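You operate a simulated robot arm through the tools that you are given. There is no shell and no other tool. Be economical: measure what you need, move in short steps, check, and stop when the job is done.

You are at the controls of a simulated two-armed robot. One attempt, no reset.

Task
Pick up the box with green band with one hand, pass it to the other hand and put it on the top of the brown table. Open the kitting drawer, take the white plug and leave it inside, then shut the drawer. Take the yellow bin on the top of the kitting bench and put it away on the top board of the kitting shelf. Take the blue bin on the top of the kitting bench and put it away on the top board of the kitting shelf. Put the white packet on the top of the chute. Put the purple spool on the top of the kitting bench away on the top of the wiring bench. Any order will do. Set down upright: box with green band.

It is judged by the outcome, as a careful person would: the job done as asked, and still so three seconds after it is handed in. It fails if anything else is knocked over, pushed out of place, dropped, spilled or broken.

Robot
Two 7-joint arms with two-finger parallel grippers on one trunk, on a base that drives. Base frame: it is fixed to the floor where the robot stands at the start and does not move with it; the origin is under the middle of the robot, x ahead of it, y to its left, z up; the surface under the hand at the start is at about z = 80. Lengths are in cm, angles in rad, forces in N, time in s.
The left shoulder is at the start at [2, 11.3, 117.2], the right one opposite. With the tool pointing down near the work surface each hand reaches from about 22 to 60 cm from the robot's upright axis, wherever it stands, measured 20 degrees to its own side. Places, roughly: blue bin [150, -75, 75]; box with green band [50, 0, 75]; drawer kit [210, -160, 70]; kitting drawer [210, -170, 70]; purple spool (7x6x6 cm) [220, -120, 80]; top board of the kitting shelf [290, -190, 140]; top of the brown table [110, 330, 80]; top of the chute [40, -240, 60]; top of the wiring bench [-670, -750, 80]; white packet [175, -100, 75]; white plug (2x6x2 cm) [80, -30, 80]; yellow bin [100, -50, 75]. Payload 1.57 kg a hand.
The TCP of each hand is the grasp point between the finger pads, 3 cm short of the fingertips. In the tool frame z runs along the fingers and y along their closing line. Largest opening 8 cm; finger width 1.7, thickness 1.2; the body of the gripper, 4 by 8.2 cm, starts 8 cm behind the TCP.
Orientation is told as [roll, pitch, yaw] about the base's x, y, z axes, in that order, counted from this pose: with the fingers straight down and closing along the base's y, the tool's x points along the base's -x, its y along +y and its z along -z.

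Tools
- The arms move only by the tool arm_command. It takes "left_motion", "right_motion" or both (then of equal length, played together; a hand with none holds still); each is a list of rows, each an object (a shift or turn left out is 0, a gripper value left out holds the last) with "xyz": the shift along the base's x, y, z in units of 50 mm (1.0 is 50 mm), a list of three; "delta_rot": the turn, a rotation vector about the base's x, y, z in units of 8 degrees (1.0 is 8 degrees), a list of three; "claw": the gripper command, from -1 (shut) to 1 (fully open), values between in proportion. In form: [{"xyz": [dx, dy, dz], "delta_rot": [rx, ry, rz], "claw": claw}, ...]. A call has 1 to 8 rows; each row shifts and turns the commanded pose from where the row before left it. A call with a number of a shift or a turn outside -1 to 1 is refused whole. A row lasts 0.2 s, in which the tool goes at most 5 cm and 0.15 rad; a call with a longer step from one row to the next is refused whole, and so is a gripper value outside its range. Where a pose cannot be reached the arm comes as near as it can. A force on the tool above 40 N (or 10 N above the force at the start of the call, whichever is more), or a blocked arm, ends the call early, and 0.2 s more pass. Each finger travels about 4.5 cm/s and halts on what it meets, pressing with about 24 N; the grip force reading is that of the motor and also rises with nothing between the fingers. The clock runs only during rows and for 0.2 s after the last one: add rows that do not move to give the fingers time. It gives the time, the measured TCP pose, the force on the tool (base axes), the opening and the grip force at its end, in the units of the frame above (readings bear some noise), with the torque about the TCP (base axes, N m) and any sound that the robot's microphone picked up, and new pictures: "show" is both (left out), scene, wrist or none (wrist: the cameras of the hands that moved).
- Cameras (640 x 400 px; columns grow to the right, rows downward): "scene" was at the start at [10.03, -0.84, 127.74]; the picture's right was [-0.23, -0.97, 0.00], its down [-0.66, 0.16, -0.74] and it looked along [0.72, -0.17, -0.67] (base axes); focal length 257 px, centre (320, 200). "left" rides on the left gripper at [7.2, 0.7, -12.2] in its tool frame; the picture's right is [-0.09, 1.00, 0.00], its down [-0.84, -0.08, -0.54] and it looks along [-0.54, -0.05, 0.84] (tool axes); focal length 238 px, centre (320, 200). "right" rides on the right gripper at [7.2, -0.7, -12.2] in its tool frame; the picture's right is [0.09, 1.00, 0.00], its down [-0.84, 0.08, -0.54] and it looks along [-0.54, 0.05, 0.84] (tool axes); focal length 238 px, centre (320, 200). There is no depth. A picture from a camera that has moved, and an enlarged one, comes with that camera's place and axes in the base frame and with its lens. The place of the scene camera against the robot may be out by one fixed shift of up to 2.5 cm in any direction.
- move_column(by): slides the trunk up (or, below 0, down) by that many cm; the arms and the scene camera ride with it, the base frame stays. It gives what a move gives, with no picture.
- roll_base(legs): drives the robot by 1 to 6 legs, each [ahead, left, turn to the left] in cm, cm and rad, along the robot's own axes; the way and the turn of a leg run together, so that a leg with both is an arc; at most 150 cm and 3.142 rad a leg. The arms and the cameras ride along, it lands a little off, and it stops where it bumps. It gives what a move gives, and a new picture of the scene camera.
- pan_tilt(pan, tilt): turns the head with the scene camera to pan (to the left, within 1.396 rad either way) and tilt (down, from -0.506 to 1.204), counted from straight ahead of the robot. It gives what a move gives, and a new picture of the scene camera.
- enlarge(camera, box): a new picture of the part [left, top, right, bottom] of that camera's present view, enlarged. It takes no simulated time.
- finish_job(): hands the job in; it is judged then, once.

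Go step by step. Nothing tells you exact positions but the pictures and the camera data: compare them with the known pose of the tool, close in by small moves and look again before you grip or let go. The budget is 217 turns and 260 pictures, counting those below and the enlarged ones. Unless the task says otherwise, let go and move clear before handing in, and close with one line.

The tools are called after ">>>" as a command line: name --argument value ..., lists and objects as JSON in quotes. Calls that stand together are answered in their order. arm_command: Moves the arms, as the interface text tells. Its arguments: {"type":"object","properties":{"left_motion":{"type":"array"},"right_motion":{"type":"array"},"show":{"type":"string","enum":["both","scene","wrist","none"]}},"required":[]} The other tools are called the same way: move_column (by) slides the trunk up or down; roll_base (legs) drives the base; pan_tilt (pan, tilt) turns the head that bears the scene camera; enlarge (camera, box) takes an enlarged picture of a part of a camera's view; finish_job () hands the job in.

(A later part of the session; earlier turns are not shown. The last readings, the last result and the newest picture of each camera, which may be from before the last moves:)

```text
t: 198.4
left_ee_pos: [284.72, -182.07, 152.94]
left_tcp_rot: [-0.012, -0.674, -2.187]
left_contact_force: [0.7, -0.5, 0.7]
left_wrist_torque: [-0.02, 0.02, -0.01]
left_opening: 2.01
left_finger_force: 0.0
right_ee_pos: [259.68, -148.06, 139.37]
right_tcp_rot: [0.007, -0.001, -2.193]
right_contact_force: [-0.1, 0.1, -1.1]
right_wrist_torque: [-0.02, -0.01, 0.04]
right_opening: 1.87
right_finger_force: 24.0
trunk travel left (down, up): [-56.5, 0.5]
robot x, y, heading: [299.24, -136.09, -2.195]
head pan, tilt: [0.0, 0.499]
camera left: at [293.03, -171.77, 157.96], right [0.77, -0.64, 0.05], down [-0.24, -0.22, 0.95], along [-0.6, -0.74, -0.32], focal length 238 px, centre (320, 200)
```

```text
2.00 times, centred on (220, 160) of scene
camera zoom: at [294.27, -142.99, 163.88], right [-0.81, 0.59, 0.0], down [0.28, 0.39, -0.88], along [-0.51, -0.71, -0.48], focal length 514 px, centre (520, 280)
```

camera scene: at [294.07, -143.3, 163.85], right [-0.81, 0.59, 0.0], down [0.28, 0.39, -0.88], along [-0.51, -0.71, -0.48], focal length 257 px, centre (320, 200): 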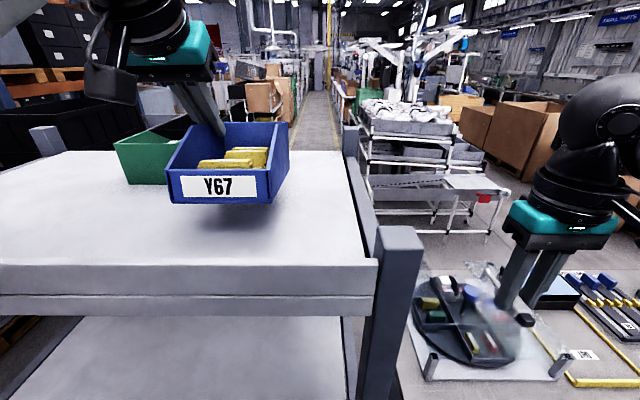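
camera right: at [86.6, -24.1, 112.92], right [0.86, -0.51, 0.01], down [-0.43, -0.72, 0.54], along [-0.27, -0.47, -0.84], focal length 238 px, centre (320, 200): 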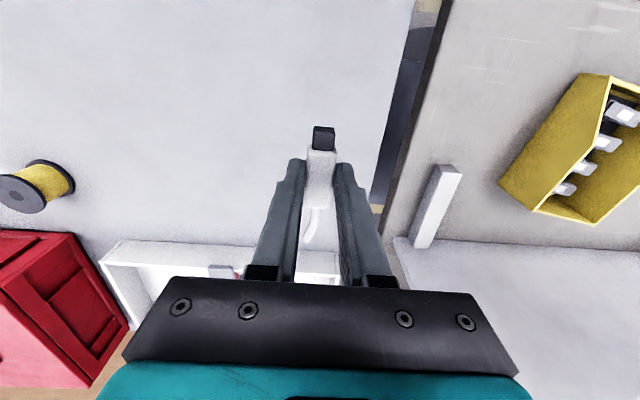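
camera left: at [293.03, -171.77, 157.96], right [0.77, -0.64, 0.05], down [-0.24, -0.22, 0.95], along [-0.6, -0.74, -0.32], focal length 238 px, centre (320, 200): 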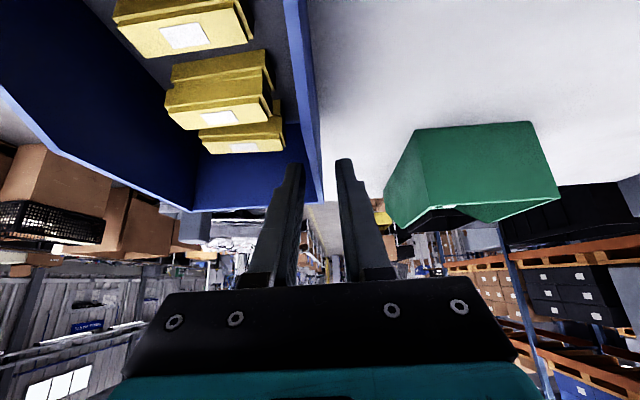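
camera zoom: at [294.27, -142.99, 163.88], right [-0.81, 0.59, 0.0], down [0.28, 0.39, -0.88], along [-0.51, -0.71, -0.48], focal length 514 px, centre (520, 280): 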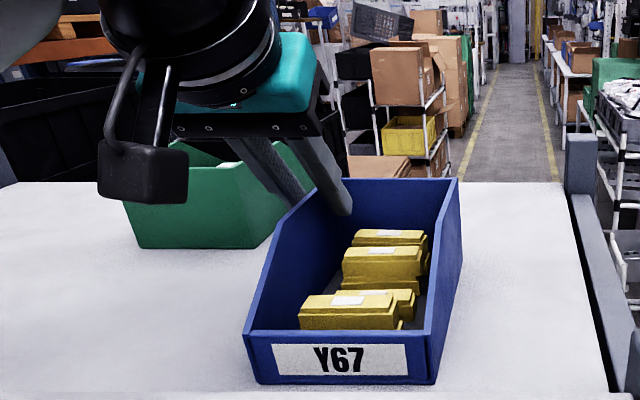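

The blue bin stands flat on the board. Withdraw along the tool axis, then straighten the hand.

>>> arm_command --left_motion '[{"xyz": [0.243, 0.34, 0.52]}, {"xyz": [0.243, 0.34, 0.52]}, {"xyz": [0.243, 0.34, 0.52]}, {"delta_rot": [0.77, -0.55, 0]}, {"delta_rot": [0.77, -0.55, 0]}, {"delta_rot": [0.77, -0.55, 0]}, {"delta_rot": [0.77, -0.55, 0]}, {"delta_rot": [0.77, -0.55, 0]}]' --show "scene"

```text
t: 200.2
left_ee_pos: [288.16, -177.23, 160.46]
left_tcp_rot: [-0.01, -0.008, -2.188]
left_contact_force: [0.8, -0.7, 0.3]
left_wrist_torque: [-0.02, -0.02, 0.0]
left_opening: 2.0
left_finger_force: 0.0
right_ee_pos: [259.39, -148.16, 139.32]
right_tcp_rot: [0.006, 0.0, -2.194]
right_contact_force: [0.5, -0.2, -0.7]
right_wrist_torque: [0.01, 0.02, 0.04]
right_opening: 1.89
right_finger_force: 23.9
trunk travel left (down, up): [-56.5, 0.5]
robot x, y, heading: [298.99, -136.03, -2.195]
head pan, tilt: [0.0, 0.499]
camera scene: at [294.03, -143.27, 163.85], right [-0.81, 0.59, 0.0], down [0.28, 0.39, -0.88], along [-0.51, -0.71, -0.48], focal length 257 px, centre (320, 200)
```

scene: 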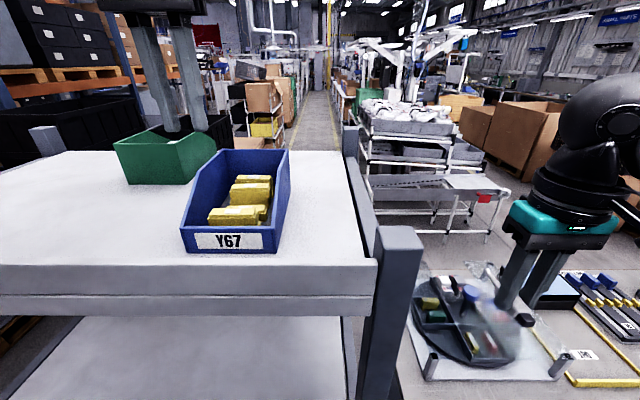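

>>> arm_command --left_motion '[{"xyz": [0, 0, 0.5]}, {"xyz": [0.2, 0.3, 0]}]' --show "none"

>>> roll_base --legs '[[-30, 0, 0], [0, -105, 0], [0, -105, 0], [26, 0, 0]]'

>>> move_column --by -34

>>> pan_tilt --pan 0.0 --tilt 0.9

```text
t: 200.8
left_ee_pos: [289.41, -175.55, 162.9]
left_tcp_rot: [-0.011, -0.011, -2.189]
left_contact_force: [0.0, -0.7, 1.1]
left_wrist_torque: [-0.02, 0.01, 0.01]
left_opening: 2.01
left_finger_force: 0.0
right_ee_pos: [259.68, -148.22, 139.36]
right_tcp_rot: [0.005, 0.0, -2.193]
right_contact_force: [0.3, -0.4, -0.2]
right_wrist_torque: [0.05, 0.01, -0.01]
right_opening: 1.88
right_finger_force: 24.3
trunk travel left (down, up): [-56.5, 0.5]
robot x, y, heading: [298.8, -136.13, -2.194]
head pan, tilt: [0.0, 0.499]
```

```text
t: 214.3
left_ee_pos: [121.5, -49.72, 162.82]
left_tcp_rot: [-0.011, -0.01, -2.21]
left_contact_force: [-0.2, 0.2, -0.1]
left_wrist_torque: [0.0, 0.0, -0.02]
left_opening: 2.0
left_finger_force: 0.1
right_ee_pos: [92.36, -21.71, 139.4]
right_tcp_rot: [0.007, 0.001, -2.215]
right_contact_force: [0.2, -0.6, -1.1]
right_wrist_torque: [0.03, 0.0, 0.05]
right_opening: 1.85
right_finger_force: 24.2
trunk travel left (down, up): [-56.5, 0.5]
robot x, y, heading: [131.79, -10.54, -2.22]
head pan, tilt: [0.0, 0.499]
camera scene: at [126.99, -17.48, 163.85], right [-0.8, 0.6, 0.0], down [0.29, 0.38, -0.88], along [-0.53, -0.7, -0.48], focal length 257 px, centre (320, 200)
```

scene: 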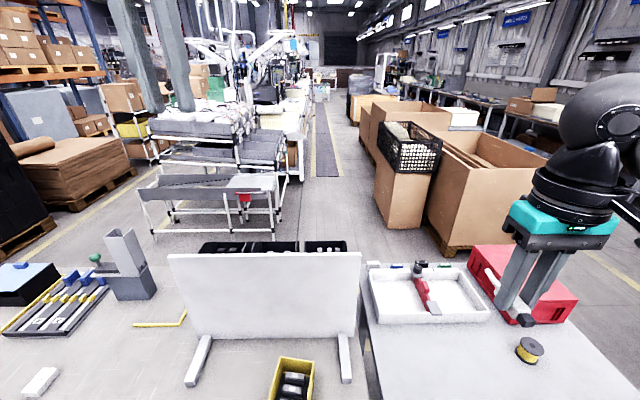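

```text
t: 217.6
left_ee_pos: [121.6, -49.82, 128.97]
left_tcp_rot: [-0.011, -0.01, -2.211]
left_contact_force: [-0.5, -0.1, -0.7]
left_wrist_torque: [0.01, -0.03, 0.0]
left_opening: 1.99
left_finger_force: 0.1
right_ee_pos: [92.44, -21.71, 105.27]
right_tcp_rot: [0.009, 0.001, -2.215]
right_contact_force: [-0.5, -0.7, -0.4]
right_wrist_torque: [-0.04, -0.03, 0.01]
right_opening: 1.87
right_finger_force: 23.6
trunk travel left (down, up): [-22.5, 34.5]
robot x, y, heading: [131.94, -10.38, -2.217]
head pan, tilt: [0.0, 0.499]
```

```text
t: 218.5
left_ee_pos: [121.62, -49.88, 128.87]
left_tcp_rot: [-0.01, -0.012, -2.209]
left_contact_force: [-0.5, 0.2, -0.7]
left_wrist_torque: [0.01, -0.04, -0.03]
left_opening: 2.02
left_finger_force: 0.1
right_ee_pos: [92.43, -21.6, 105.32]
right_tcp_rot: [0.007, -0.001, -2.215]
right_contact_force: [-0.5, 0.1, -0.7]
right_wrist_torque: [-0.03, 0.02, 0.02]
right_opening: 1.88
right_finger_force: 24.0
trunk travel left (down, up): [-22.5, 34.5]
robot x, y, heading: [132.35, -10.67, -2.224]
head pan, tilt: [0.0, 0.901]
camera scene: at [127.93, -16.23, 126.47], right [-0.8, 0.6, 0.0], down [0.47, 0.63, -0.62], along [-0.37, -0.5, -0.78], focal length 257 px, centre (320, 200)
```

scene: 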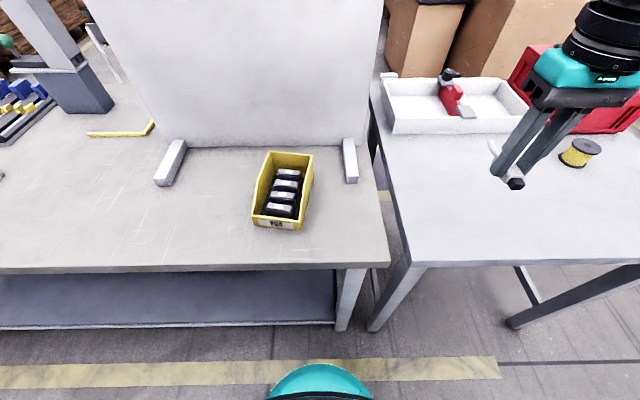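

The yellow bin is squarely ahead. Bring the left hand over its left wall.

>>> arm_command --left_motion '[{"xyz": [-0.205, -0.067, -0.95], "claw": -0.3}, {"xyz": [-0.205, -0.067, -0.95]}, {"xyz": [-0.205, -0.067, -0.95]}, {"xyz": [-0.205, -0.067, -0.95]}, {"xyz": [-0.205, -0.067, -0.95]}, {"xyz": [-0.205, -0.067, -0.95]}, {}]' --show "wrist"

```text
t: 220.1
left_ee_pos: [115.17, -51.47, 100.46]
left_tcp_rot: [-0.01, -0.011, -2.209]
left_contact_force: [-0.5, 0.2, -0.2]
left_wrist_torque: [-0.02, 0.01, 0.03]
left_opening: 2.81
left_finger_force: 0.1
right_ee_pos: [92.31, -21.72, 105.24]
right_tcp_rot: [0.005, 0.0, -2.215]
right_contact_force: [0.1, 0.9, -0.7]
right_wrist_torque: [0.01, 0.03, 0.0]
right_opening: 1.87
right_finger_force: 23.5
trunk travel left (down, up): [-22.5, 34.5]
robot x, y, heading: [132.14, -10.29, -2.221]
head pan, tilt: [0.0, 0.901]
camera left: at [120.29, -46.07, 112.7], right [0.74, -0.67, -0.01], down [-0.55, -0.62, 0.55], along [-0.37, -0.41, -0.83], focal length 238 px, centre (320, 200)
```

left: 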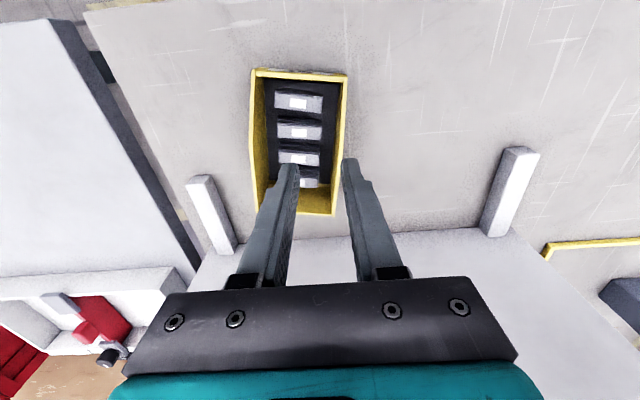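

>>> arm_command --left_motion '[{"xyz": [-0.06, -0.4, 0], "delta_rot": [0.1, 0, -1.0]}, {"xyz": [-0.06, -0.4, -0.5]}, {"xyz": [0, 0, -0.5]}, {}]' --show "both"

```text
t: 221.1
left_ee_pos: [114.79, -55.79, 95.29]
left_tcp_rot: [-0.019, 0.0, -2.349]
left_contact_force: [0.5, 0.0, 0.9]
left_wrist_torque: [-0.01, 0.01, 0.01]
left_opening: 2.79
left_finger_force: 0.1
right_ee_pos: [92.29, -21.69, 105.39]
right_tcp_rot: [0.008, 0.0, -2.216]
right_contact_force: [0.7, -0.2, -0.8]
right_wrist_torque: [-0.04, 0.04, 0.02]
right_opening: 1.9
right_finger_force: 24.3
trunk travel left (down, up): [-22.5, 34.5]
robot x, y, heading: [132.09, -10.62, -2.22]
head pan, tilt: [0.0, 0.901]
camera scene: at [127.93, -16.23, 126.46], right [-0.8, 0.6, 0.0], down [0.47, 0.63, -0.62], along [-0.37, -0.5, -0.78], focal length 257 px, centre (320, 200)
camera left: at [120.61, -51.25, 107.61], right [0.64, -0.76, -0.02], down [-0.64, -0.55, 0.54], along [-0.43, -0.34, -0.84], focal length 238 px, centre (320, 200)
```

scene: 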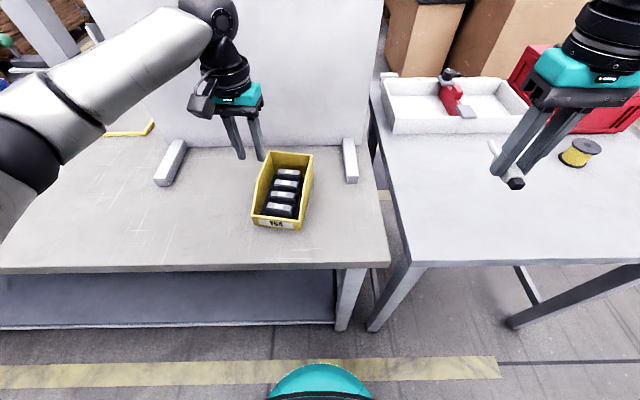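
left: 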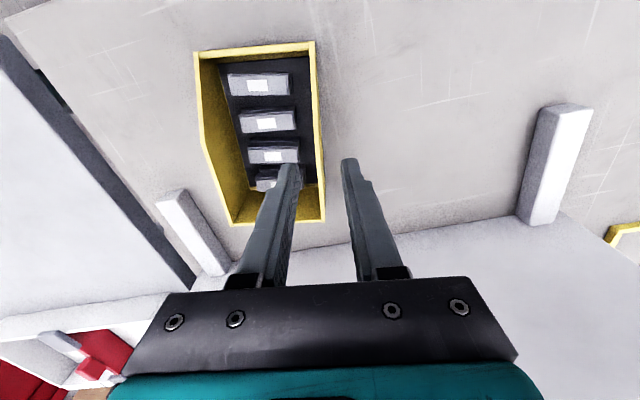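

>>> arm_command --left_motion '[{"xyz": [-0.17, -0.17, -0.3], "claw": -0.4}, {"xyz": [0, 0, -0.5]}, {"xyz": [0, 0, -0.3]}, {}]' --show "none"

>>> enlarge --camera "left" --box '[220, 80, 420, 240]'

>>> enlarge --camera "scene" --box '[200, 80, 330, 240]'

```text
t: 222.1
left_ee_pos: [113.9, -56.72, 90.01]
left_tcp_rot: [-0.019, 0.0, -2.348]
left_contact_force: [-0.8, -0.3, -0.5]
left_wrist_torque: [0.02, -0.02, -0.01]
left_opening: 2.41
left_finger_force: 0.0
right_ee_pos: [92.37, -21.62, 105.27]
right_tcp_rot: [0.007, 0.0, -2.216]
right_contact_force: [0.3, -0.3, -0.4]
right_wrist_torque: [-0.02, -0.02, -0.02]
right_opening: 1.89
right_finger_force: 24.2
trunk travel left (down, up): [-22.5, 34.5]
robot x, y, heading: [131.92, -10.49, -2.218]
head pan, tilt: [0.0, 0.901]
```

```text
2.50 times, centred on (320, 160) of left
camera zoom: at [119.7, -52.19, 102.25], right [0.64, -0.76, -0.02], down [-0.64, -0.55, 0.54], along [-0.43, -0.34, -0.84], focal length 596 px, centre (320, 300)
```

zoom: 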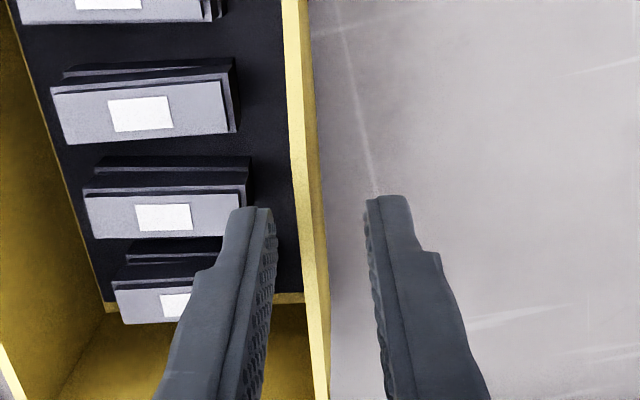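

```text
2.50 times, centred on (265, 160) of scene
camera zoom: at [127.93, -16.23, 126.46], right [-0.8, 0.6, 0.0], down [0.47, 0.63, -0.62], along [-0.37, -0.5, -0.78], focal length 642 px, centre (458, 300)
```

zoom: 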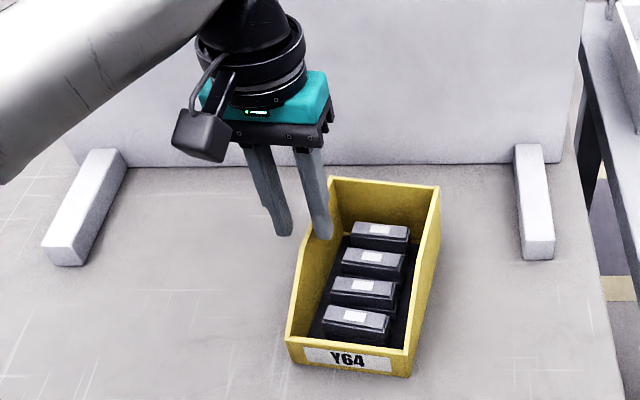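

Aligned like the blue one. Lower to the same depth and close.

>>> arm_command --left_motion '[{"xyz": [0, 0, -0.25]}, {"xyz": [0, 0, -0.3]}, {"claw": -1}, {"claw": -1}, {"claw": -1}, {"claw": -1}, {}]' --show "none"

>>> arm_command --left_motion '[{"xyz": [0, 0, 0.1]}, {"xyz": [0, 0, 0.2]}, {"xyz": [0, 0, 0.4]}, {}]' --show "both"

```text
t: 223.7
left_ee_pos: [114.02, -56.57, 87.16]
left_tcp_rot: [-0.018, 0.0, -2.348]
left_contact_force: [0.3, -1.9, 1.4]
left_wrist_torque: [-0.26, 0.04, 0.02]
left_opening: 0.36
left_finger_force: 23.7
right_ee_pos: [92.42, -21.75, 105.38]
right_tcp_rot: [0.006, 0.0, -2.216]
right_contact_force: [-0.4, 0.1, -0.7]
right_wrist_torque: [0.02, 0.0, -0.01]
right_opening: 1.89
right_finger_force: 23.9
trunk travel left (down, up): [-22.5, 34.5]
robot x, y, heading: [132.34, -10.61, -2.222]
head pan, tilt: [0.0, 0.901]
```

```text
t: 224.7
left_ee_pos: [114.09, -56.67, 90.57]
left_tcp_rot: [-0.019, -0.001, -2.348]
left_contact_force: [0.4, 0.6, -1.5]
left_wrist_torque: [-0.08, -0.05, -0.02]
left_opening: 0.36
left_finger_force: 24.2
right_ee_pos: [92.35, -21.59, 105.32]
right_tcp_rot: [0.007, 0.0, -2.213]
right_contact_force: [0.2, 0.1, -0.1]
right_wrist_torque: [-0.02, 0.03, -0.02]
right_opening: 1.87
right_finger_force: 23.7
trunk travel left (down, up): [-22.5, 34.5]
robot x, y, heading: [132.23, -10.38, -2.218]
head pan, tilt: [0.0, 0.901]
camera scene: at [127.92, -16.24, 126.46], right [-0.8, 0.6, 0.0], down [0.47, 0.63, -0.62], along [-0.37, -0.5, -0.78], focal length 257 px, centre (320, 200)
camera left: at [119.79, -52.18, 102.92], right [0.64, -0.76, -0.02], down [-0.64, -0.55, 0.54], along [-0.43, -0.34, -0.84], focal length 238 px, centre (320, 200)
```

scene: 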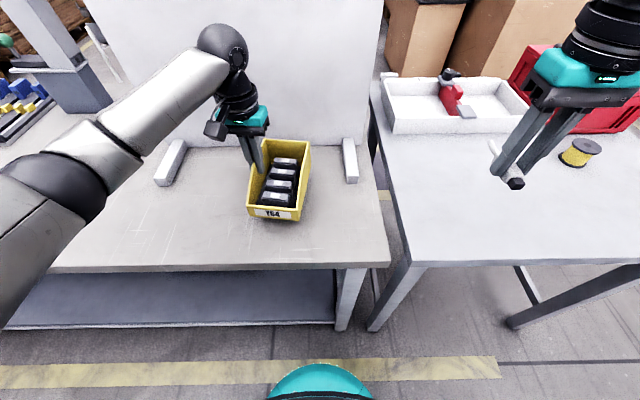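
left: 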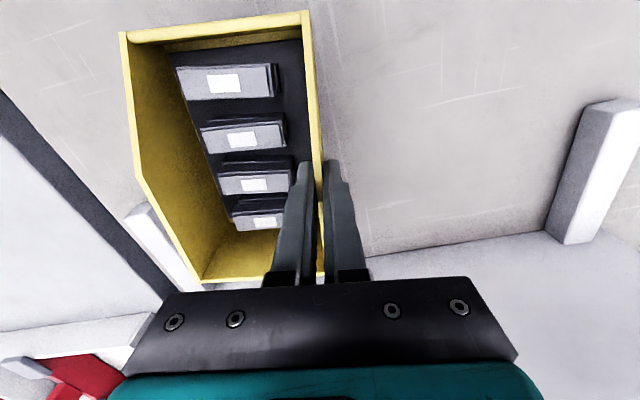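

Yellow bin held level. Lift high, retract and carry it to the shelf.

>>> arm_command --left_motion '[{"xyz": [0, 0, 0.8]}, {"xyz": [0, 0, 0.95]}, {"xyz": [0.207, 0.137, 0.93], "delta_rot": [0, 0, 0.5]}, {"xyz": [0.207, 0.137, 0.93], "delta_rot": [0, 0, 0.5]}, {"xyz": [0.207, 0.137, 0.93]}, {"xyz": [0.207, 0.137, 0.93]}, {"xyz": [0.207, 0.137, 0.93]}, {"xyz": [0.207, 0.137, 0.93]}]' --show "none"

>>> roll_base --legs '[[-30, 0, 0.022], [0, 112, 0], [0, 112, 0]]'

>>> move_column --by 34.4

>>> pan_tilt --pan 0.0 --tilt 0.5

```text
t: 226.5
left_ee_pos: [120.18, -52.43, 127.26]
left_tcp_rot: [-0.019, -0.001, -2.21]
left_contact_force: [0.6, 1.0, -1.4]
left_wrist_torque: [-0.12, -0.06, -0.02]
left_opening: 0.35
left_finger_force: 23.5
right_ee_pos: [92.32, -21.55, 105.34]
right_tcp_rot: [0.007, -0.001, -2.215]
right_contact_force: [-0.1, 0.3, 0.2]
right_wrist_torque: [-0.02, 0.0, -0.01]
right_opening: 1.86
right_finger_force: 23.9
trunk travel left (down, up): [-22.5, 34.5]
robot x, y, heading: [132.36, -10.36, -2.221]
head pan, tilt: [0.0, 0.901]
```

```text
t: 239.1
left_ee_pos: [312.94, -163.09, 127.28]
left_tcp_rot: [-0.02, 0.0, -2.244]
left_contact_force: [-0.4, -0.2, -2.0]
left_wrist_torque: [-0.08, -0.09, 0.02]
left_opening: 0.36
left_finger_force: 23.8
right_ee_pos: [286.26, -131.27, 105.35]
right_tcp_rot: [0.007, -0.001, -2.247]
right_contact_force: [-0.5, 0.0, 0.0]
right_wrist_torque: [-0.03, 0.02, -0.02]
right_opening: 1.88
right_finger_force: 24.1
trunk travel left (down, up): [-22.5, 34.5]
robot x, y, heading: [326.48, -121.67, -2.252]
head pan, tilt: [0.0, 0.901]
camera scene: at [321.89, -127.02, 126.46], right [-0.78, 0.63, 0.0], down [0.49, 0.61, -0.62], along [-0.39, -0.48, -0.78], focal length 257 px, centre (320, 200)
```

scene: 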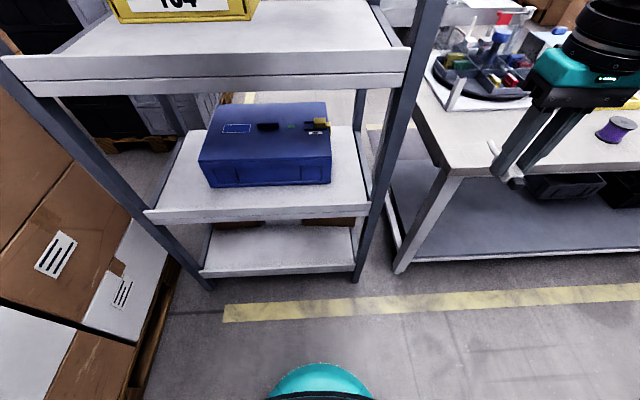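

```text
t: 242.4
left_ee_pos: [312.97, -163.03, 161.66]
left_tcp_rot: [-0.019, 0.0, -2.245]
left_contact_force: [0.3, 0.0, -2.8]
left_wrist_torque: [-0.07, -0.05, -0.02]
left_opening: 0.36
left_finger_force: 24.2
right_ee_pos: [286.16, -131.32, 139.64]
right_tcp_rot: [0.008, -0.002, -2.249]
right_contact_force: [-0.2, 0.0, 0.2]
right_wrist_torque: [-0.04, 0.0, -0.01]
right_opening: 1.88
right_finger_force: 23.9
trunk travel left (down, up): [-56.9, 0.1]
robot x, y, heading: [325.96, -121.86, -2.251]
head pan, tilt: [0.0, 0.901]
```

```text
t: 243.3
left_ee_pos: [312.91, -162.96, 161.69]
left_tcp_rot: [-0.019, 0.0, -2.244]
left_contact_force: [0.5, 0.2, -1.8]
left_wrist_torque: [-0.05, -0.09, -0.03]
left_opening: 0.37
left_finger_force: 24.3
right_ee_pos: [286.32, -131.33, 139.75]
right_tcp_rot: [0.008, -0.001, -2.248]
right_contact_force: [0.3, 1.0, 0.1]
right_wrist_torque: [-0.01, -0.01, -0.01]
right_opening: 1.86
right_finger_force: 23.7
trunk travel left (down, up): [-56.9, 0.1]
robot x, y, heading: [326.14, -121.19, -2.251]
head pan, tilt: [0.0, 0.499]
camera scene: at [320.89, -128.22, 164.24], right [-0.78, 0.63, 0.0], down [0.3, 0.37, -0.88], along [-0.55, -0.68, -0.48], focal length 257 px, centre (320, 200)
```

scene: 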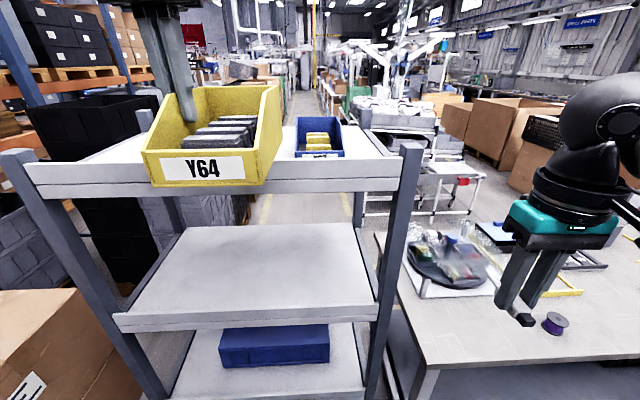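

The bin hangs level at TCP 161.7, above the board. Straighten the heading and advance in two steps.

>>> roll_base --legs '[[0, 0, 0.045], [14, 0, 0]]'

>>> enlarge --camera "left" --box '[0, 0, 640, 400]'

```text
t: 245.1
left_ee_pos: [306.37, -174.84, 161.56]
left_tcp_rot: [-0.019, 0.001, -2.202]
left_contact_force: [0.2, -1.0, -1.3]
left_wrist_torque: [-0.07, -0.06, -0.02]
left_opening: 0.35
left_finger_force: 23.9
right_ee_pos: [278.39, -144.17, 139.78]
right_tcp_rot: [0.007, 0.002, -2.206]
right_contact_force: [0.4, -0.3, -0.6]
right_wrist_torque: [0.0, 0.0, -0.03]
right_opening: 1.86
right_finger_force: 24.1
trunk travel left (down, up): [-56.9, 0.1]
robot x, y, heading: [318.15, -133.04, -2.205]
head pan, tilt: [0.0, 0.499]
camera scene: at [312.84, -139.8, 164.25], right [-0.8, 0.6, 0.0], down [0.28, 0.38, -0.88], along [-0.52, -0.71, -0.48], focal length 257 px, centre (320, 200)
```

scene: 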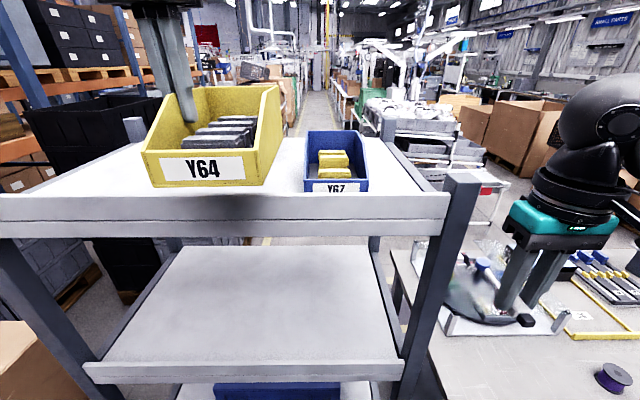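

```text
1.00 times, centred on (320, 200) of left (not enlarged: the box is as wide or as high as the picture)
camera zoom: at [311.36, -169.63, 173.94], right [0.75, -0.66, -0.02], down [-0.55, -0.64, 0.54], along [-0.37, -0.4, -0.84], focal length 238 px, centre (320, 200)
```

zoom: 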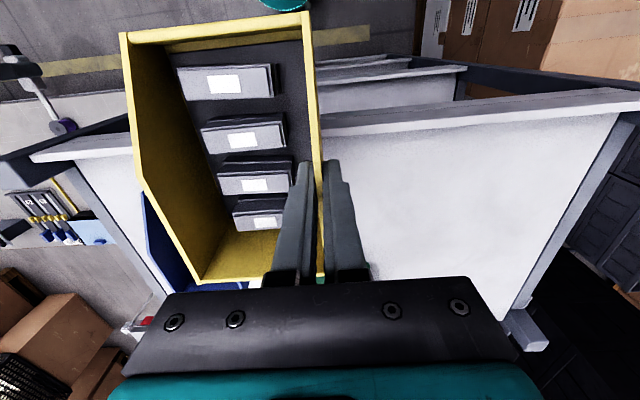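

>>> roll_base --legs '[[14, 0, 0]]'

>>> enlarge --camera "left" --box '[0, 0, 640, 400]'

```text
t: 246.1
left_ee_pos: [302.1, -180.53, 161.48]
left_tcp_rot: [-0.018, 0.001, -2.204]
left_contact_force: [-0.1, 0.6, -2.2]
left_wrist_torque: [-0.11, -0.11, 0.0]
left_opening: 0.38
left_finger_force: 24.1
right_ee_pos: [274.53, -149.03, 139.85]
right_tcp_rot: [-0.001, 0.021, -2.169]
right_contact_force: [0.1, 3.0, -0.3]
right_wrist_torque: [-0.28, 0.07, 0.04]
right_opening: 1.89
right_finger_force: 24.5
trunk travel left (down, up): [-56.9, 0.1]
robot x, y, heading: [313.68, -138.12, -2.212]
head pan, tilt: [0.0, 0.499]
stopped in leg 1: the force on the tool passed its limit at 132 N (the readings are from after the stop); the commanded pose is now the measured one
camera scene: at [308.69, -145.28, 164.25], right [-0.8, 0.6, 0.0], down [0.29, 0.38, -0.88], along [-0.52, -0.7, -0.48], focal length 257 px, centre (320, 200)
```

scene: 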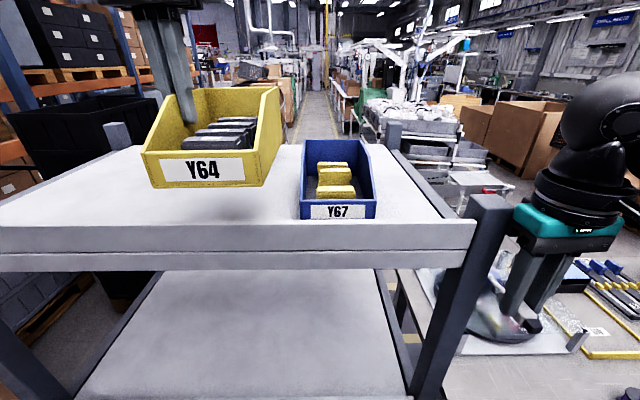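

```text
1.00 times, centred on (320, 200) of left (not enlarged: the box is as wide or as high as the picture)
camera zoom: at [307.1, -175.21, 173.81], right [0.75, -0.66, -0.02], down [-0.55, -0.64, 0.54], along [-0.37, -0.4, -0.84], focal length 238 px, centre (320, 200)
```

zoom: 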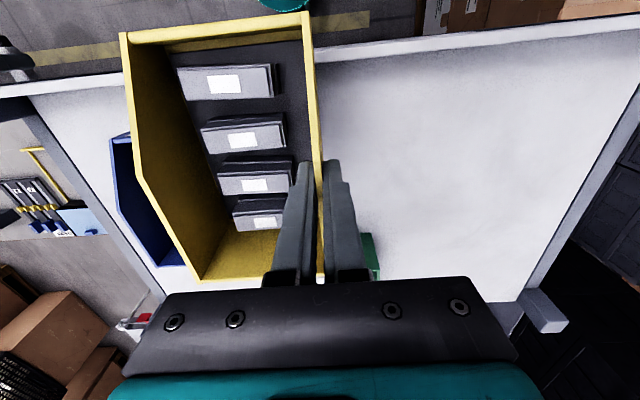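

The right hand bumped the shelf's post. Back off, raise the right hand above the post, and go on.

>>> roll_base --legs '[[-7, 0, 0]]'

>>> arm_command --right_motion '[{"xyz": [0.1, 0.15, 0.8]}, {"xyz": [0.1, 0.15, 0.9]}, {"xyz": [0, 0, 0.9]}, {"xyz": [0, 0, 0.9]}, {"xyz": [0, 0, 0.5]}, {}]' --show "both"

```text
t: 247.1
left_ee_pos: [306.42, -174.93, 161.51]
left_tcp_rot: [-0.017, 0.001, -2.2]
left_contact_force: [0.6, 0.9, -2.2]
left_wrist_torque: [-0.1, -0.07, 0.0]
left_opening: 0.37
left_finger_force: 23.7
right_ee_pos: [278.83, -143.55, 139.77]
right_tcp_rot: [-0.001, 0.02, -2.169]
right_contact_force: [0.7, 0.3, 0.9]
right_wrist_torque: [-0.05, 0.03, -0.03]
right_opening: 1.89
right_finger_force: 23.8
trunk travel left (down, up): [-56.9, 0.1]
robot x, y, heading: [318.13, -132.7, -2.209]
head pan, tilt: [0.0, 0.499]
camera scene: at [312.9, -139.75, 164.25], right [-0.8, 0.6, 0.0], down [0.29, 0.38, -0.88], along [-0.52, -0.7, -0.48], focal length 257 px, centre (320, 200)
```

scene: 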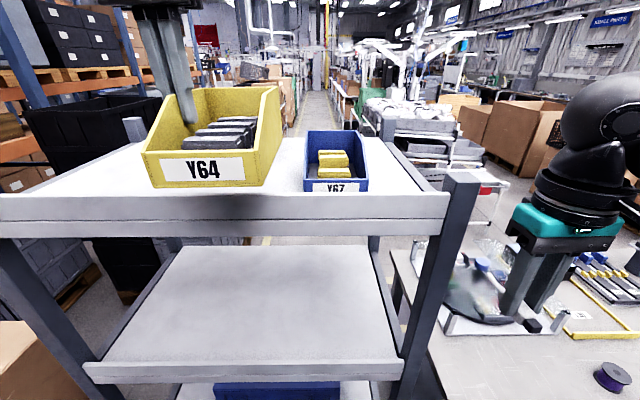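

```text
t: 248.5
left_ee_pos: [306.16, -175.13, 161.55]
left_tcp_rot: [-0.017, 0.001, -2.201]
left_contact_force: [-1.2, 0.1, -1.6]
left_wrist_torque: [-0.1, -0.14, 0.02]
left_opening: 0.37
left_finger_force: 23.7
right_ee_pos: [279.65, -142.14, 159.76]
right_tcp_rot: [0.0, 0.022, -2.171]
right_contact_force: [-0.5, -0.7, -0.2]
right_wrist_torque: [-0.02, -0.01, -0.02]
right_opening: 1.89
right_finger_force: 23.7
trunk travel left (down, up): [-56.9, 0.1]
robot x, y, heading: [317.86, -132.78, -2.21]
head pan, tilt: [0.0, 0.499]
camera scene: at [312.77, -139.87, 164.24], right [-0.8, 0.6, 0.0], down [0.29, 0.38, -0.88], along [-0.52, -0.7, -0.48], focal length 257 px, centre (320, 200)
camera right: at [283.09, -136.25, 172.06], right [0.87, -0.48, 0.0], down [-0.41, -0.74, 0.52], along [-0.25, -0.46, -0.85], focal length 238 px, centre (320, 200)
```

scene: 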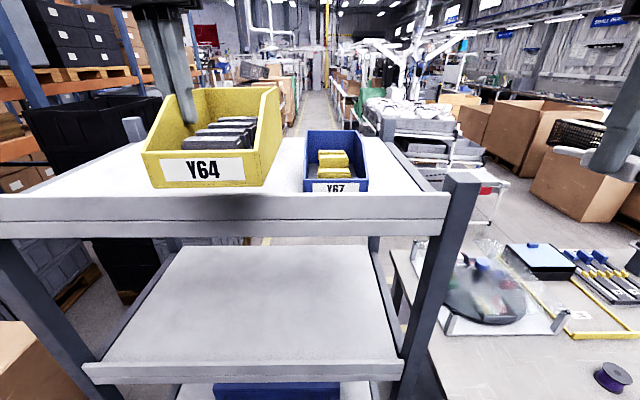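
right: 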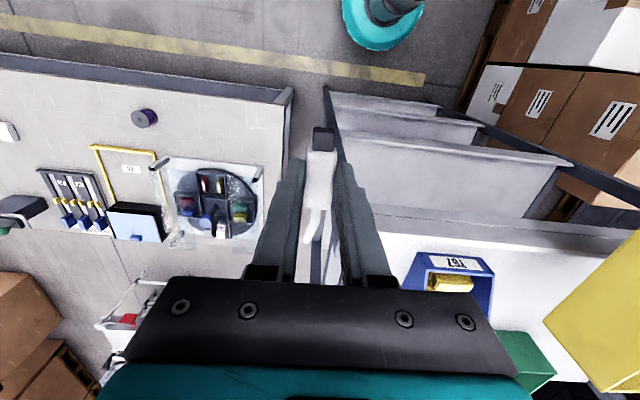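

>>> roll_base --legs '[[14, 0, 0]]'

>>> enlarge --camera "left" --box '[0, 0, 640, 400]'

```text
t: 249.9
left_ee_pos: [298.16, -186.21, 161.6]
left_tcp_rot: [-0.017, 0.001, -2.198]
left_contact_force: [-0.3, 0.1, -1.2]
left_wrist_torque: [-0.04, -0.07, -0.05]
left_opening: 0.38
left_finger_force: 23.8
right_ee_pos: [271.51, -153.3, 159.7]
right_tcp_rot: [0.0, 0.02, -2.165]
right_contact_force: [0.7, -0.1, -0.8]
right_wrist_torque: [0.0, 0.02, -0.03]
right_opening: 1.86
right_finger_force: 24.4
trunk travel left (down, up): [-56.9, 0.1]
robot x, y, heading: [309.67, -144.13, -2.207]
head pan, tilt: [0.0, 0.499]
camera scene: at [304.64, -150.93, 164.26], right [-0.8, 0.59, 0.0], down [0.28, 0.38, -0.88], along [-0.52, -0.71, -0.48], focal length 257 px, centre (320, 200)
```

scene: 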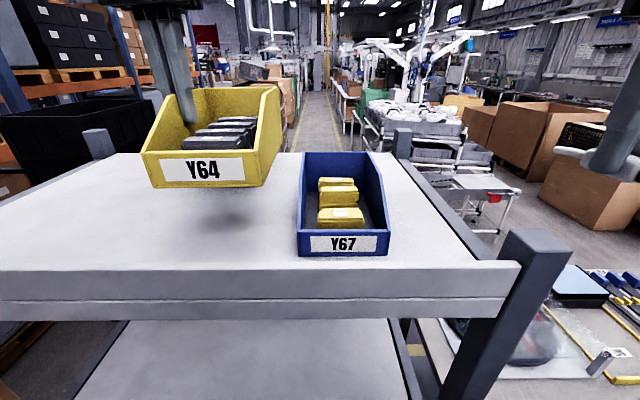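

```text
1.00 times, centred on (320, 200) of left (not enlarged: the box is as wide or as high as the picture)
camera zoom: at [303.15, -180.86, 173.84], right [0.75, -0.66, -0.02], down [-0.55, -0.64, 0.54], along [-0.37, -0.4, -0.84], focal length 238 px, centre (320, 200)
```

zoom: 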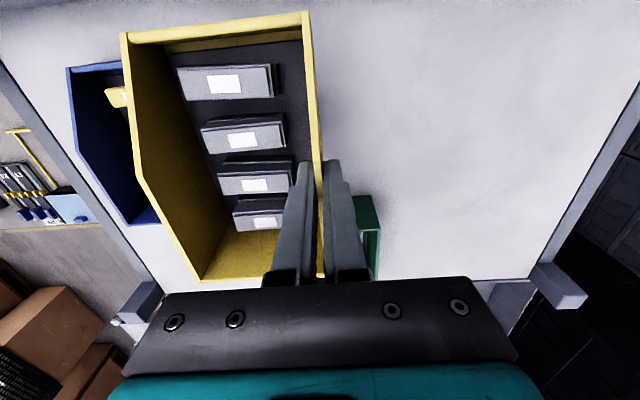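

The green bin is right behind the drop spot. I'll shift left so the yellow bin goes beside it: right hand outward first, then strafe 12 and the left arm 5.

>>> arm_command --right_motion '[{"xyz": [-0.4, 0.35, 0.1]}, {"xyz": [-0.4, 0.35, 0.1]}, {"xyz": [-0.4, 0.35, 0.1]}, {}]' --show "none"

>>> roll_base --legs '[[0, 13, 0]]'

>>> arm_command --left_motion '[{"xyz": [0.25, -0.42, 0]}, {"xyz": [0.25, -0.42, 0]}, {"xyz": [0.2, -0.3, 0]}, {}]' --show "both"

```text
t: 250.9
left_ee_pos: [298.12, -186.23, 161.55]
left_tcp_rot: [-0.016, 0.002, -2.198]
left_contact_force: [-0.2, 0.0, -2.0]
left_wrist_torque: [-0.04, -0.09, 0.01]
left_opening: 0.36
left_finger_force: 24.3
right_ee_pos: [265.56, -148.32, 161.19]
right_tcp_rot: [0.001, 0.02, -2.166]
right_contact_force: [0.6, -0.5, -0.5]
right_wrist_torque: [-0.04, 0.03, -0.01]
right_opening: 1.91
right_finger_force: 24.2
trunk travel left (down, up): [-56.9, 0.1]
robot x, y, heading: [309.86, -144.0, -2.205]
head pan, tilt: [0.0, 0.499]
```

```text
t: 252.2
left_ee_pos: [308.47, -193.84, 161.62]
left_tcp_rot: [-0.018, 0.0, -2.198]
left_contact_force: [0.4, 0.9, -2.0]
left_wrist_torque: [-0.03, -0.09, 0.0]
left_opening: 0.37
left_finger_force: 23.7
right_ee_pos: [275.93, -156.08, 161.01]
right_tcp_rot: [0.0, 0.021, -2.166]
right_contact_force: [-0.7, 0.2, -0.8]
right_wrist_torque: [-0.02, -0.03, 0.0]
right_opening: 1.86
right_finger_force: 24.0
trunk travel left (down, up): [-56.9, 0.1]
robot x, y, heading: [320.26, -151.94, -2.211]
head pan, tilt: [0.0, 0.499]
camera scene: at [315.01, -158.7, 164.25], right [-0.8, 0.59, 0.0], down [0.29, 0.38, -0.88], along [-0.52, -0.71, -0.48], focal length 257 px, centre (320, 200)
```

scene: 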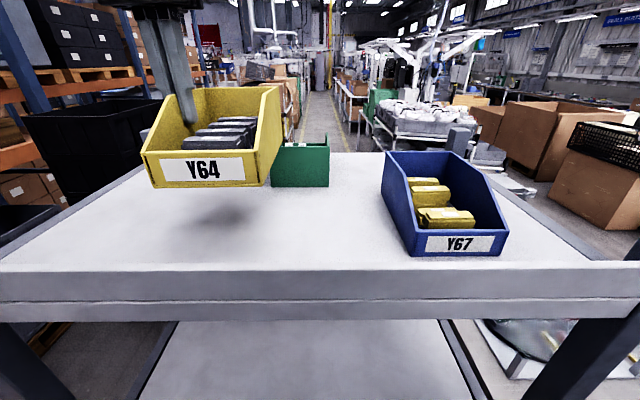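

```text
t: 253.2
left_ee_pos: [312.09, -199.64, 161.39]
left_tcp_rot: [-0.017, 0.002, -2.198]
left_contact_force: [-0.9, -0.5, -2.3]
left_wrist_torque: [-0.06, -0.07, 0.04]
left_opening: 0.36
left_finger_force: 23.9
right_ee_pos: [276.01, -156.1, 161.07]
right_tcp_rot: [0.002, 0.02, -2.164]
right_contact_force: [0.7, -0.7, -0.1]
right_wrist_torque: [0.0, 0.04, 0.01]
right_opening: 1.86
right_finger_force: 24.7
trunk travel left (down, up): [-56.9, 0.1]
robot x, y, heading: [320.59, -151.65, -2.209]
head pan, tilt: [0.0, 0.499]
camera scene: at [315.07, -158.74, 164.25], right [-0.8, 0.59, 0.0], down [0.28, 0.39, -0.88], along [-0.52, -0.71, -0.48], focal length 257 px, centre (320, 200)
camera left: at [317.09, -194.38, 173.64], right [0.75, -0.66, -0.02], down [-0.55, -0.64, 0.54], along [-0.37, -0.4, -0.84], focal length 238 px, centre (320, 200)
```

scene: 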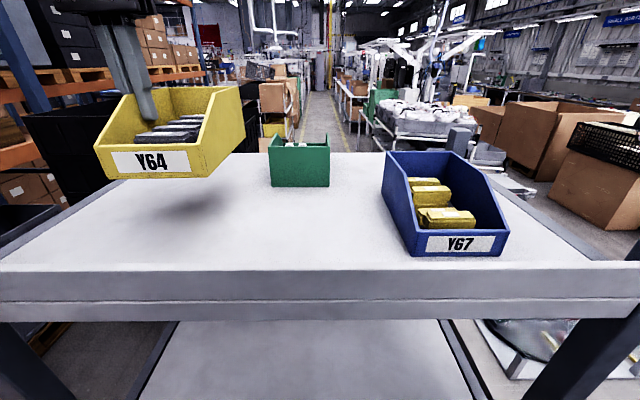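
left: 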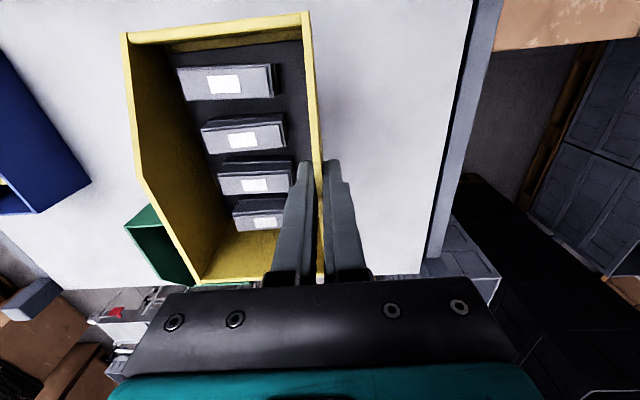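

Now clear of both neighbours. Lower the yellow bin.

>>> arm_command --left_motion '[{"xyz": [0, 0, -0.4]}, {"xyz": [0, 0, -0.4]}, {"xyz": [0, 0, -0.2]}, {}]' --show "scene"

>>> arm_command --left_motion '[{"xyz": [0, 0, -0.2]}, {}]' --show "none"

>>> enlarge --camera "scene" --box '[60, 60, 300, 260]'

```text
t: 254.2
left_ee_pos: [312.1, -199.77, 156.43]
left_tcp_rot: [-0.018, 0.003, -2.198]
left_contact_force: [-0.4, 0.0, -2.3]
left_wrist_torque: [-0.06, -0.08, -0.03]
left_opening: 0.35
left_finger_force: 24.0
right_ee_pos: [276.06, -156.15, 161.13]
right_tcp_rot: [0.0, 0.02, -2.167]
right_contact_force: [0.2, -0.4, -0.4]
right_wrist_torque: [0.0, 0.01, -0.01]
right_opening: 1.9
right_finger_force: 24.3
trunk travel left (down, up): [-56.9, 0.1]
robot x, y, heading: [320.35, -151.37, -2.206]
head pan, tilt: [0.0, 0.499]
camera scene: at [315.11, -158.77, 164.25], right [-0.8, 0.59, 0.0], down [0.28, 0.39, -0.88], along [-0.52, -0.71, -0.48], focal length 257 px, centre (320, 200)
```

scene: 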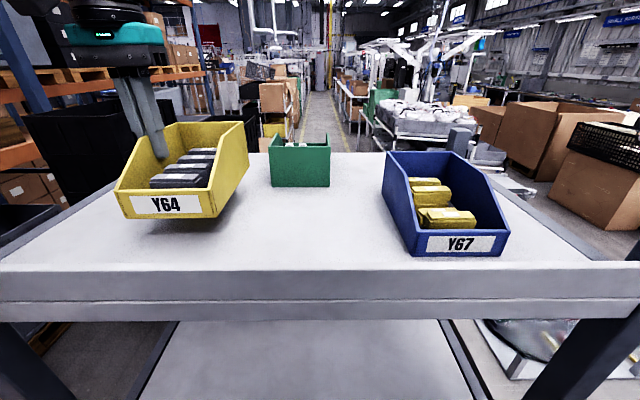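

```text
t: 254.8
left_ee_pos: [312.0, -199.74, 155.37]
left_tcp_rot: [-0.016, 0.001, -2.198]
left_contact_force: [-0.3, 0.6, -1.9]
left_wrist_torque: [-0.09, -0.12, -0.02]
left_opening: 0.36
left_finger_force: 24.0
right_ee_pos: [275.95, -156.29, 161.22]
right_tcp_rot: [0.0, 0.02, -2.166]
right_contact_force: [-0.9, -0.8, -0.9]
right_wrist_torque: [0.02, -0.04, -0.01]
right_opening: 1.88
right_finger_force: 24.2
trunk travel left (down, up): [-56.9, 0.1]
robot x, y, heading: [320.26, -152.02, -2.202]
head pan, tilt: [0.0, 0.499]
```

```text
2.00 times, centred on (180, 160) of scene
camera zoom: at [315.11, -158.75, 164.25], right [-0.8, 0.59, 0.0], down [0.28, 0.39, -0.88], along [-0.52, -0.71, -0.48], focal length 514 px, centre (600, 280)
```

zoom: 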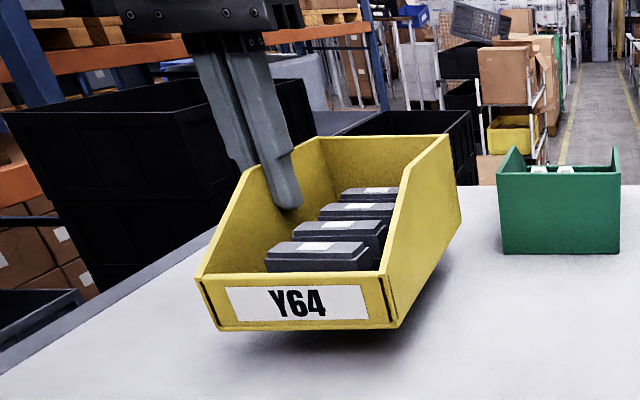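

>>> arm_command --left_motion '[{"xyz": [0, 0, -0.2]}, {"xyz": [0, 0, -0.1]}, {}]' --show "none"

>>> arm_command --left_motion '[{"xyz": [0, 0, -0.1]}, {}]' --show "none"

>>> enlarge --camera "scene" --box '[60, 60, 300, 260]'

```text
t: 255.6
left_ee_pos: [311.99, -199.66, 154.11]
left_tcp_rot: [-0.018, 0.001, -2.2]
left_contact_force: [0.0, 0.0, -1.6]
left_wrist_torque: [-0.07, -0.1, -0.01]
left_opening: 0.36
left_finger_force: 24.6
right_ee_pos: [275.99, -156.13, 161.1]
right_tcp_rot: [0.0, 0.023, -2.166]
right_contact_force: [-0.6, -0.4, 0.4]
right_wrist_torque: [-0.02, 0.05, -0.01]
right_opening: 1.88
right_finger_force: 23.6
trunk travel left (down, up): [-56.9, 0.1]
robot x, y, heading: [320.1, -151.97, -2.211]
head pan, tilt: [0.0, 0.499]
```

```text
t: 256.1
left_ee_pos: [312.02, -199.69, 153.58]
left_tcp_rot: [-0.017, 0.003, -2.199]
left_contact_force: [0.1, -0.3, -2.3]
left_wrist_torque: [-0.08, -0.07, 0.0]
left_opening: 0.38
left_finger_force: 23.7
right_ee_pos: [276.1, -156.19, 161.12]
right_tcp_rot: [0.0, 0.021, -2.165]
right_contact_force: [0.3, 0.1, -0.2]
right_wrist_torque: [0.02, 0.01, 0.01]
right_opening: 1.87
right_finger_force: 23.8
trunk travel left (down, up): [-56.9, 0.1]
robot x, y, heading: [320.04, -151.51, -2.21]
head pan, tilt: [0.0, 0.499]
```

```text
2.00 times, centred on (180, 160) of scene
camera zoom: at [315.11, -158.77, 164.25], right [-0.8, 0.59, 0.0], down [0.28, 0.39, -0.88], along [-0.52, -0.71, -0.48], focal length 514 px, centre (600, 280)
```

zoom: 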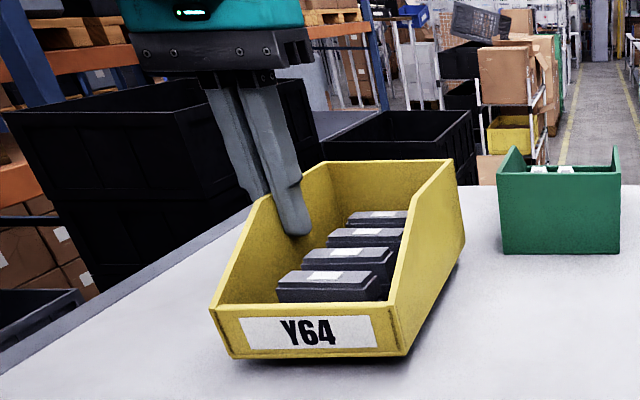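

>>> arm_command --left_motion '[{"xyz": [0, 0, -0.1]}, {}]' --show "none"

>>> arm_command --left_motion '[{"xyz": [0, 0, -0.08]}, {}]' --show "none"

>>> arm_command --left_motion '[{"xyz": [0, 0, -0.06]}, {}]' --show "none"

>>> enlarge --camera "scene" --box '[60, 60, 300, 260]'

```text
t: 256.8
left_ee_pos: [312.07, -199.64, 152.96]
left_tcp_rot: [-0.016, 0.001, -2.2]
left_contact_force: [-0.9, 0.5, -2.2]
left_wrist_torque: [-0.04, -0.08, 0.0]
left_opening: 0.37
left_finger_force: 23.8
right_ee_pos: [276.1, -156.12, 161.25]
right_tcp_rot: [0.0, 0.021, -2.166]
right_contact_force: [1.0, -0.8, -0.4]
right_wrist_torque: [0.01, 0.0, -0.01]
right_opening: 1.86
right_finger_force: 24.0
trunk travel left (down, up): [-56.9, 0.1]
robot x, y, heading: [320.23, -151.63, -2.207]
head pan, tilt: [0.0, 0.499]
```

```text
t: 257.4
left_ee_pos: [312.09, -199.65, 152.72]
left_tcp_rot: [-0.018, 0.003, -2.2]
left_contact_force: [0.0, 0.3, -2.0]
left_wrist_torque: [-0.06, -0.06, 0.01]
left_opening: 0.34
left_finger_force: 24.3
right_ee_pos: [276.07, -156.16, 161.17]
right_tcp_rot: [0.0, 0.02, -2.166]
right_contact_force: [-0.1, 0.0, -0.4]
right_wrist_torque: [0.0, -0.01, 0.01]
right_opening: 1.86
right_finger_force: 24.1
trunk travel left (down, up): [-56.9, 0.1]
robot x, y, heading: [320.28, -152.15, -2.207]
head pan, tilt: [0.0, 0.499]
```

```text
t: 257.9
left_ee_pos: [312.19, -199.62, 152.46]
left_tcp_rot: [-0.018, 0.002, -2.199]
left_contact_force: [0.0, -0.2, -2.0]
left_wrist_torque: [-0.07, -0.09, 0.0]
left_opening: 0.37
left_finger_force: 24.2
right_ee_pos: [276.06, -156.31, 161.26]
right_tcp_rot: [0.0, 0.021, -2.166]
right_contact_force: [0.6, -0.7, 0.3]
right_wrist_torque: [0.0, 0.0, -0.01]
right_opening: 1.88
right_finger_force: 24.2
trunk travel left (down, up): [-56.9, 0.1]
robot x, y, heading: [320.17, -152.0, -2.211]
head pan, tilt: [0.0, 0.499]
```

```text
2.00 times, centred on (180, 160) of scene
camera zoom: at [315.11, -158.77, 164.25], right [-0.8, 0.59, 0.0], down [0.28, 0.39, -0.88], along [-0.52, -0.71, -0.48], focal length 514 px, centre (600, 280)
```

zoom: 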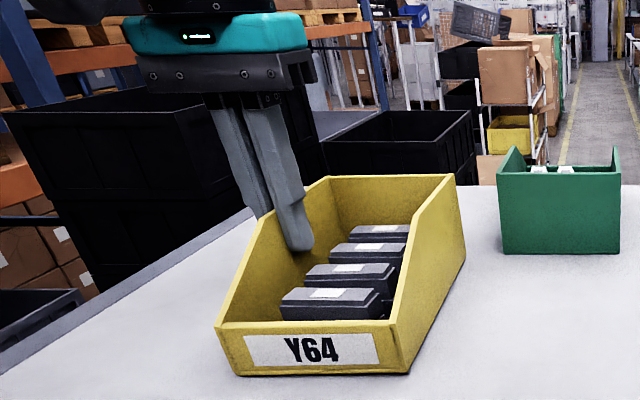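

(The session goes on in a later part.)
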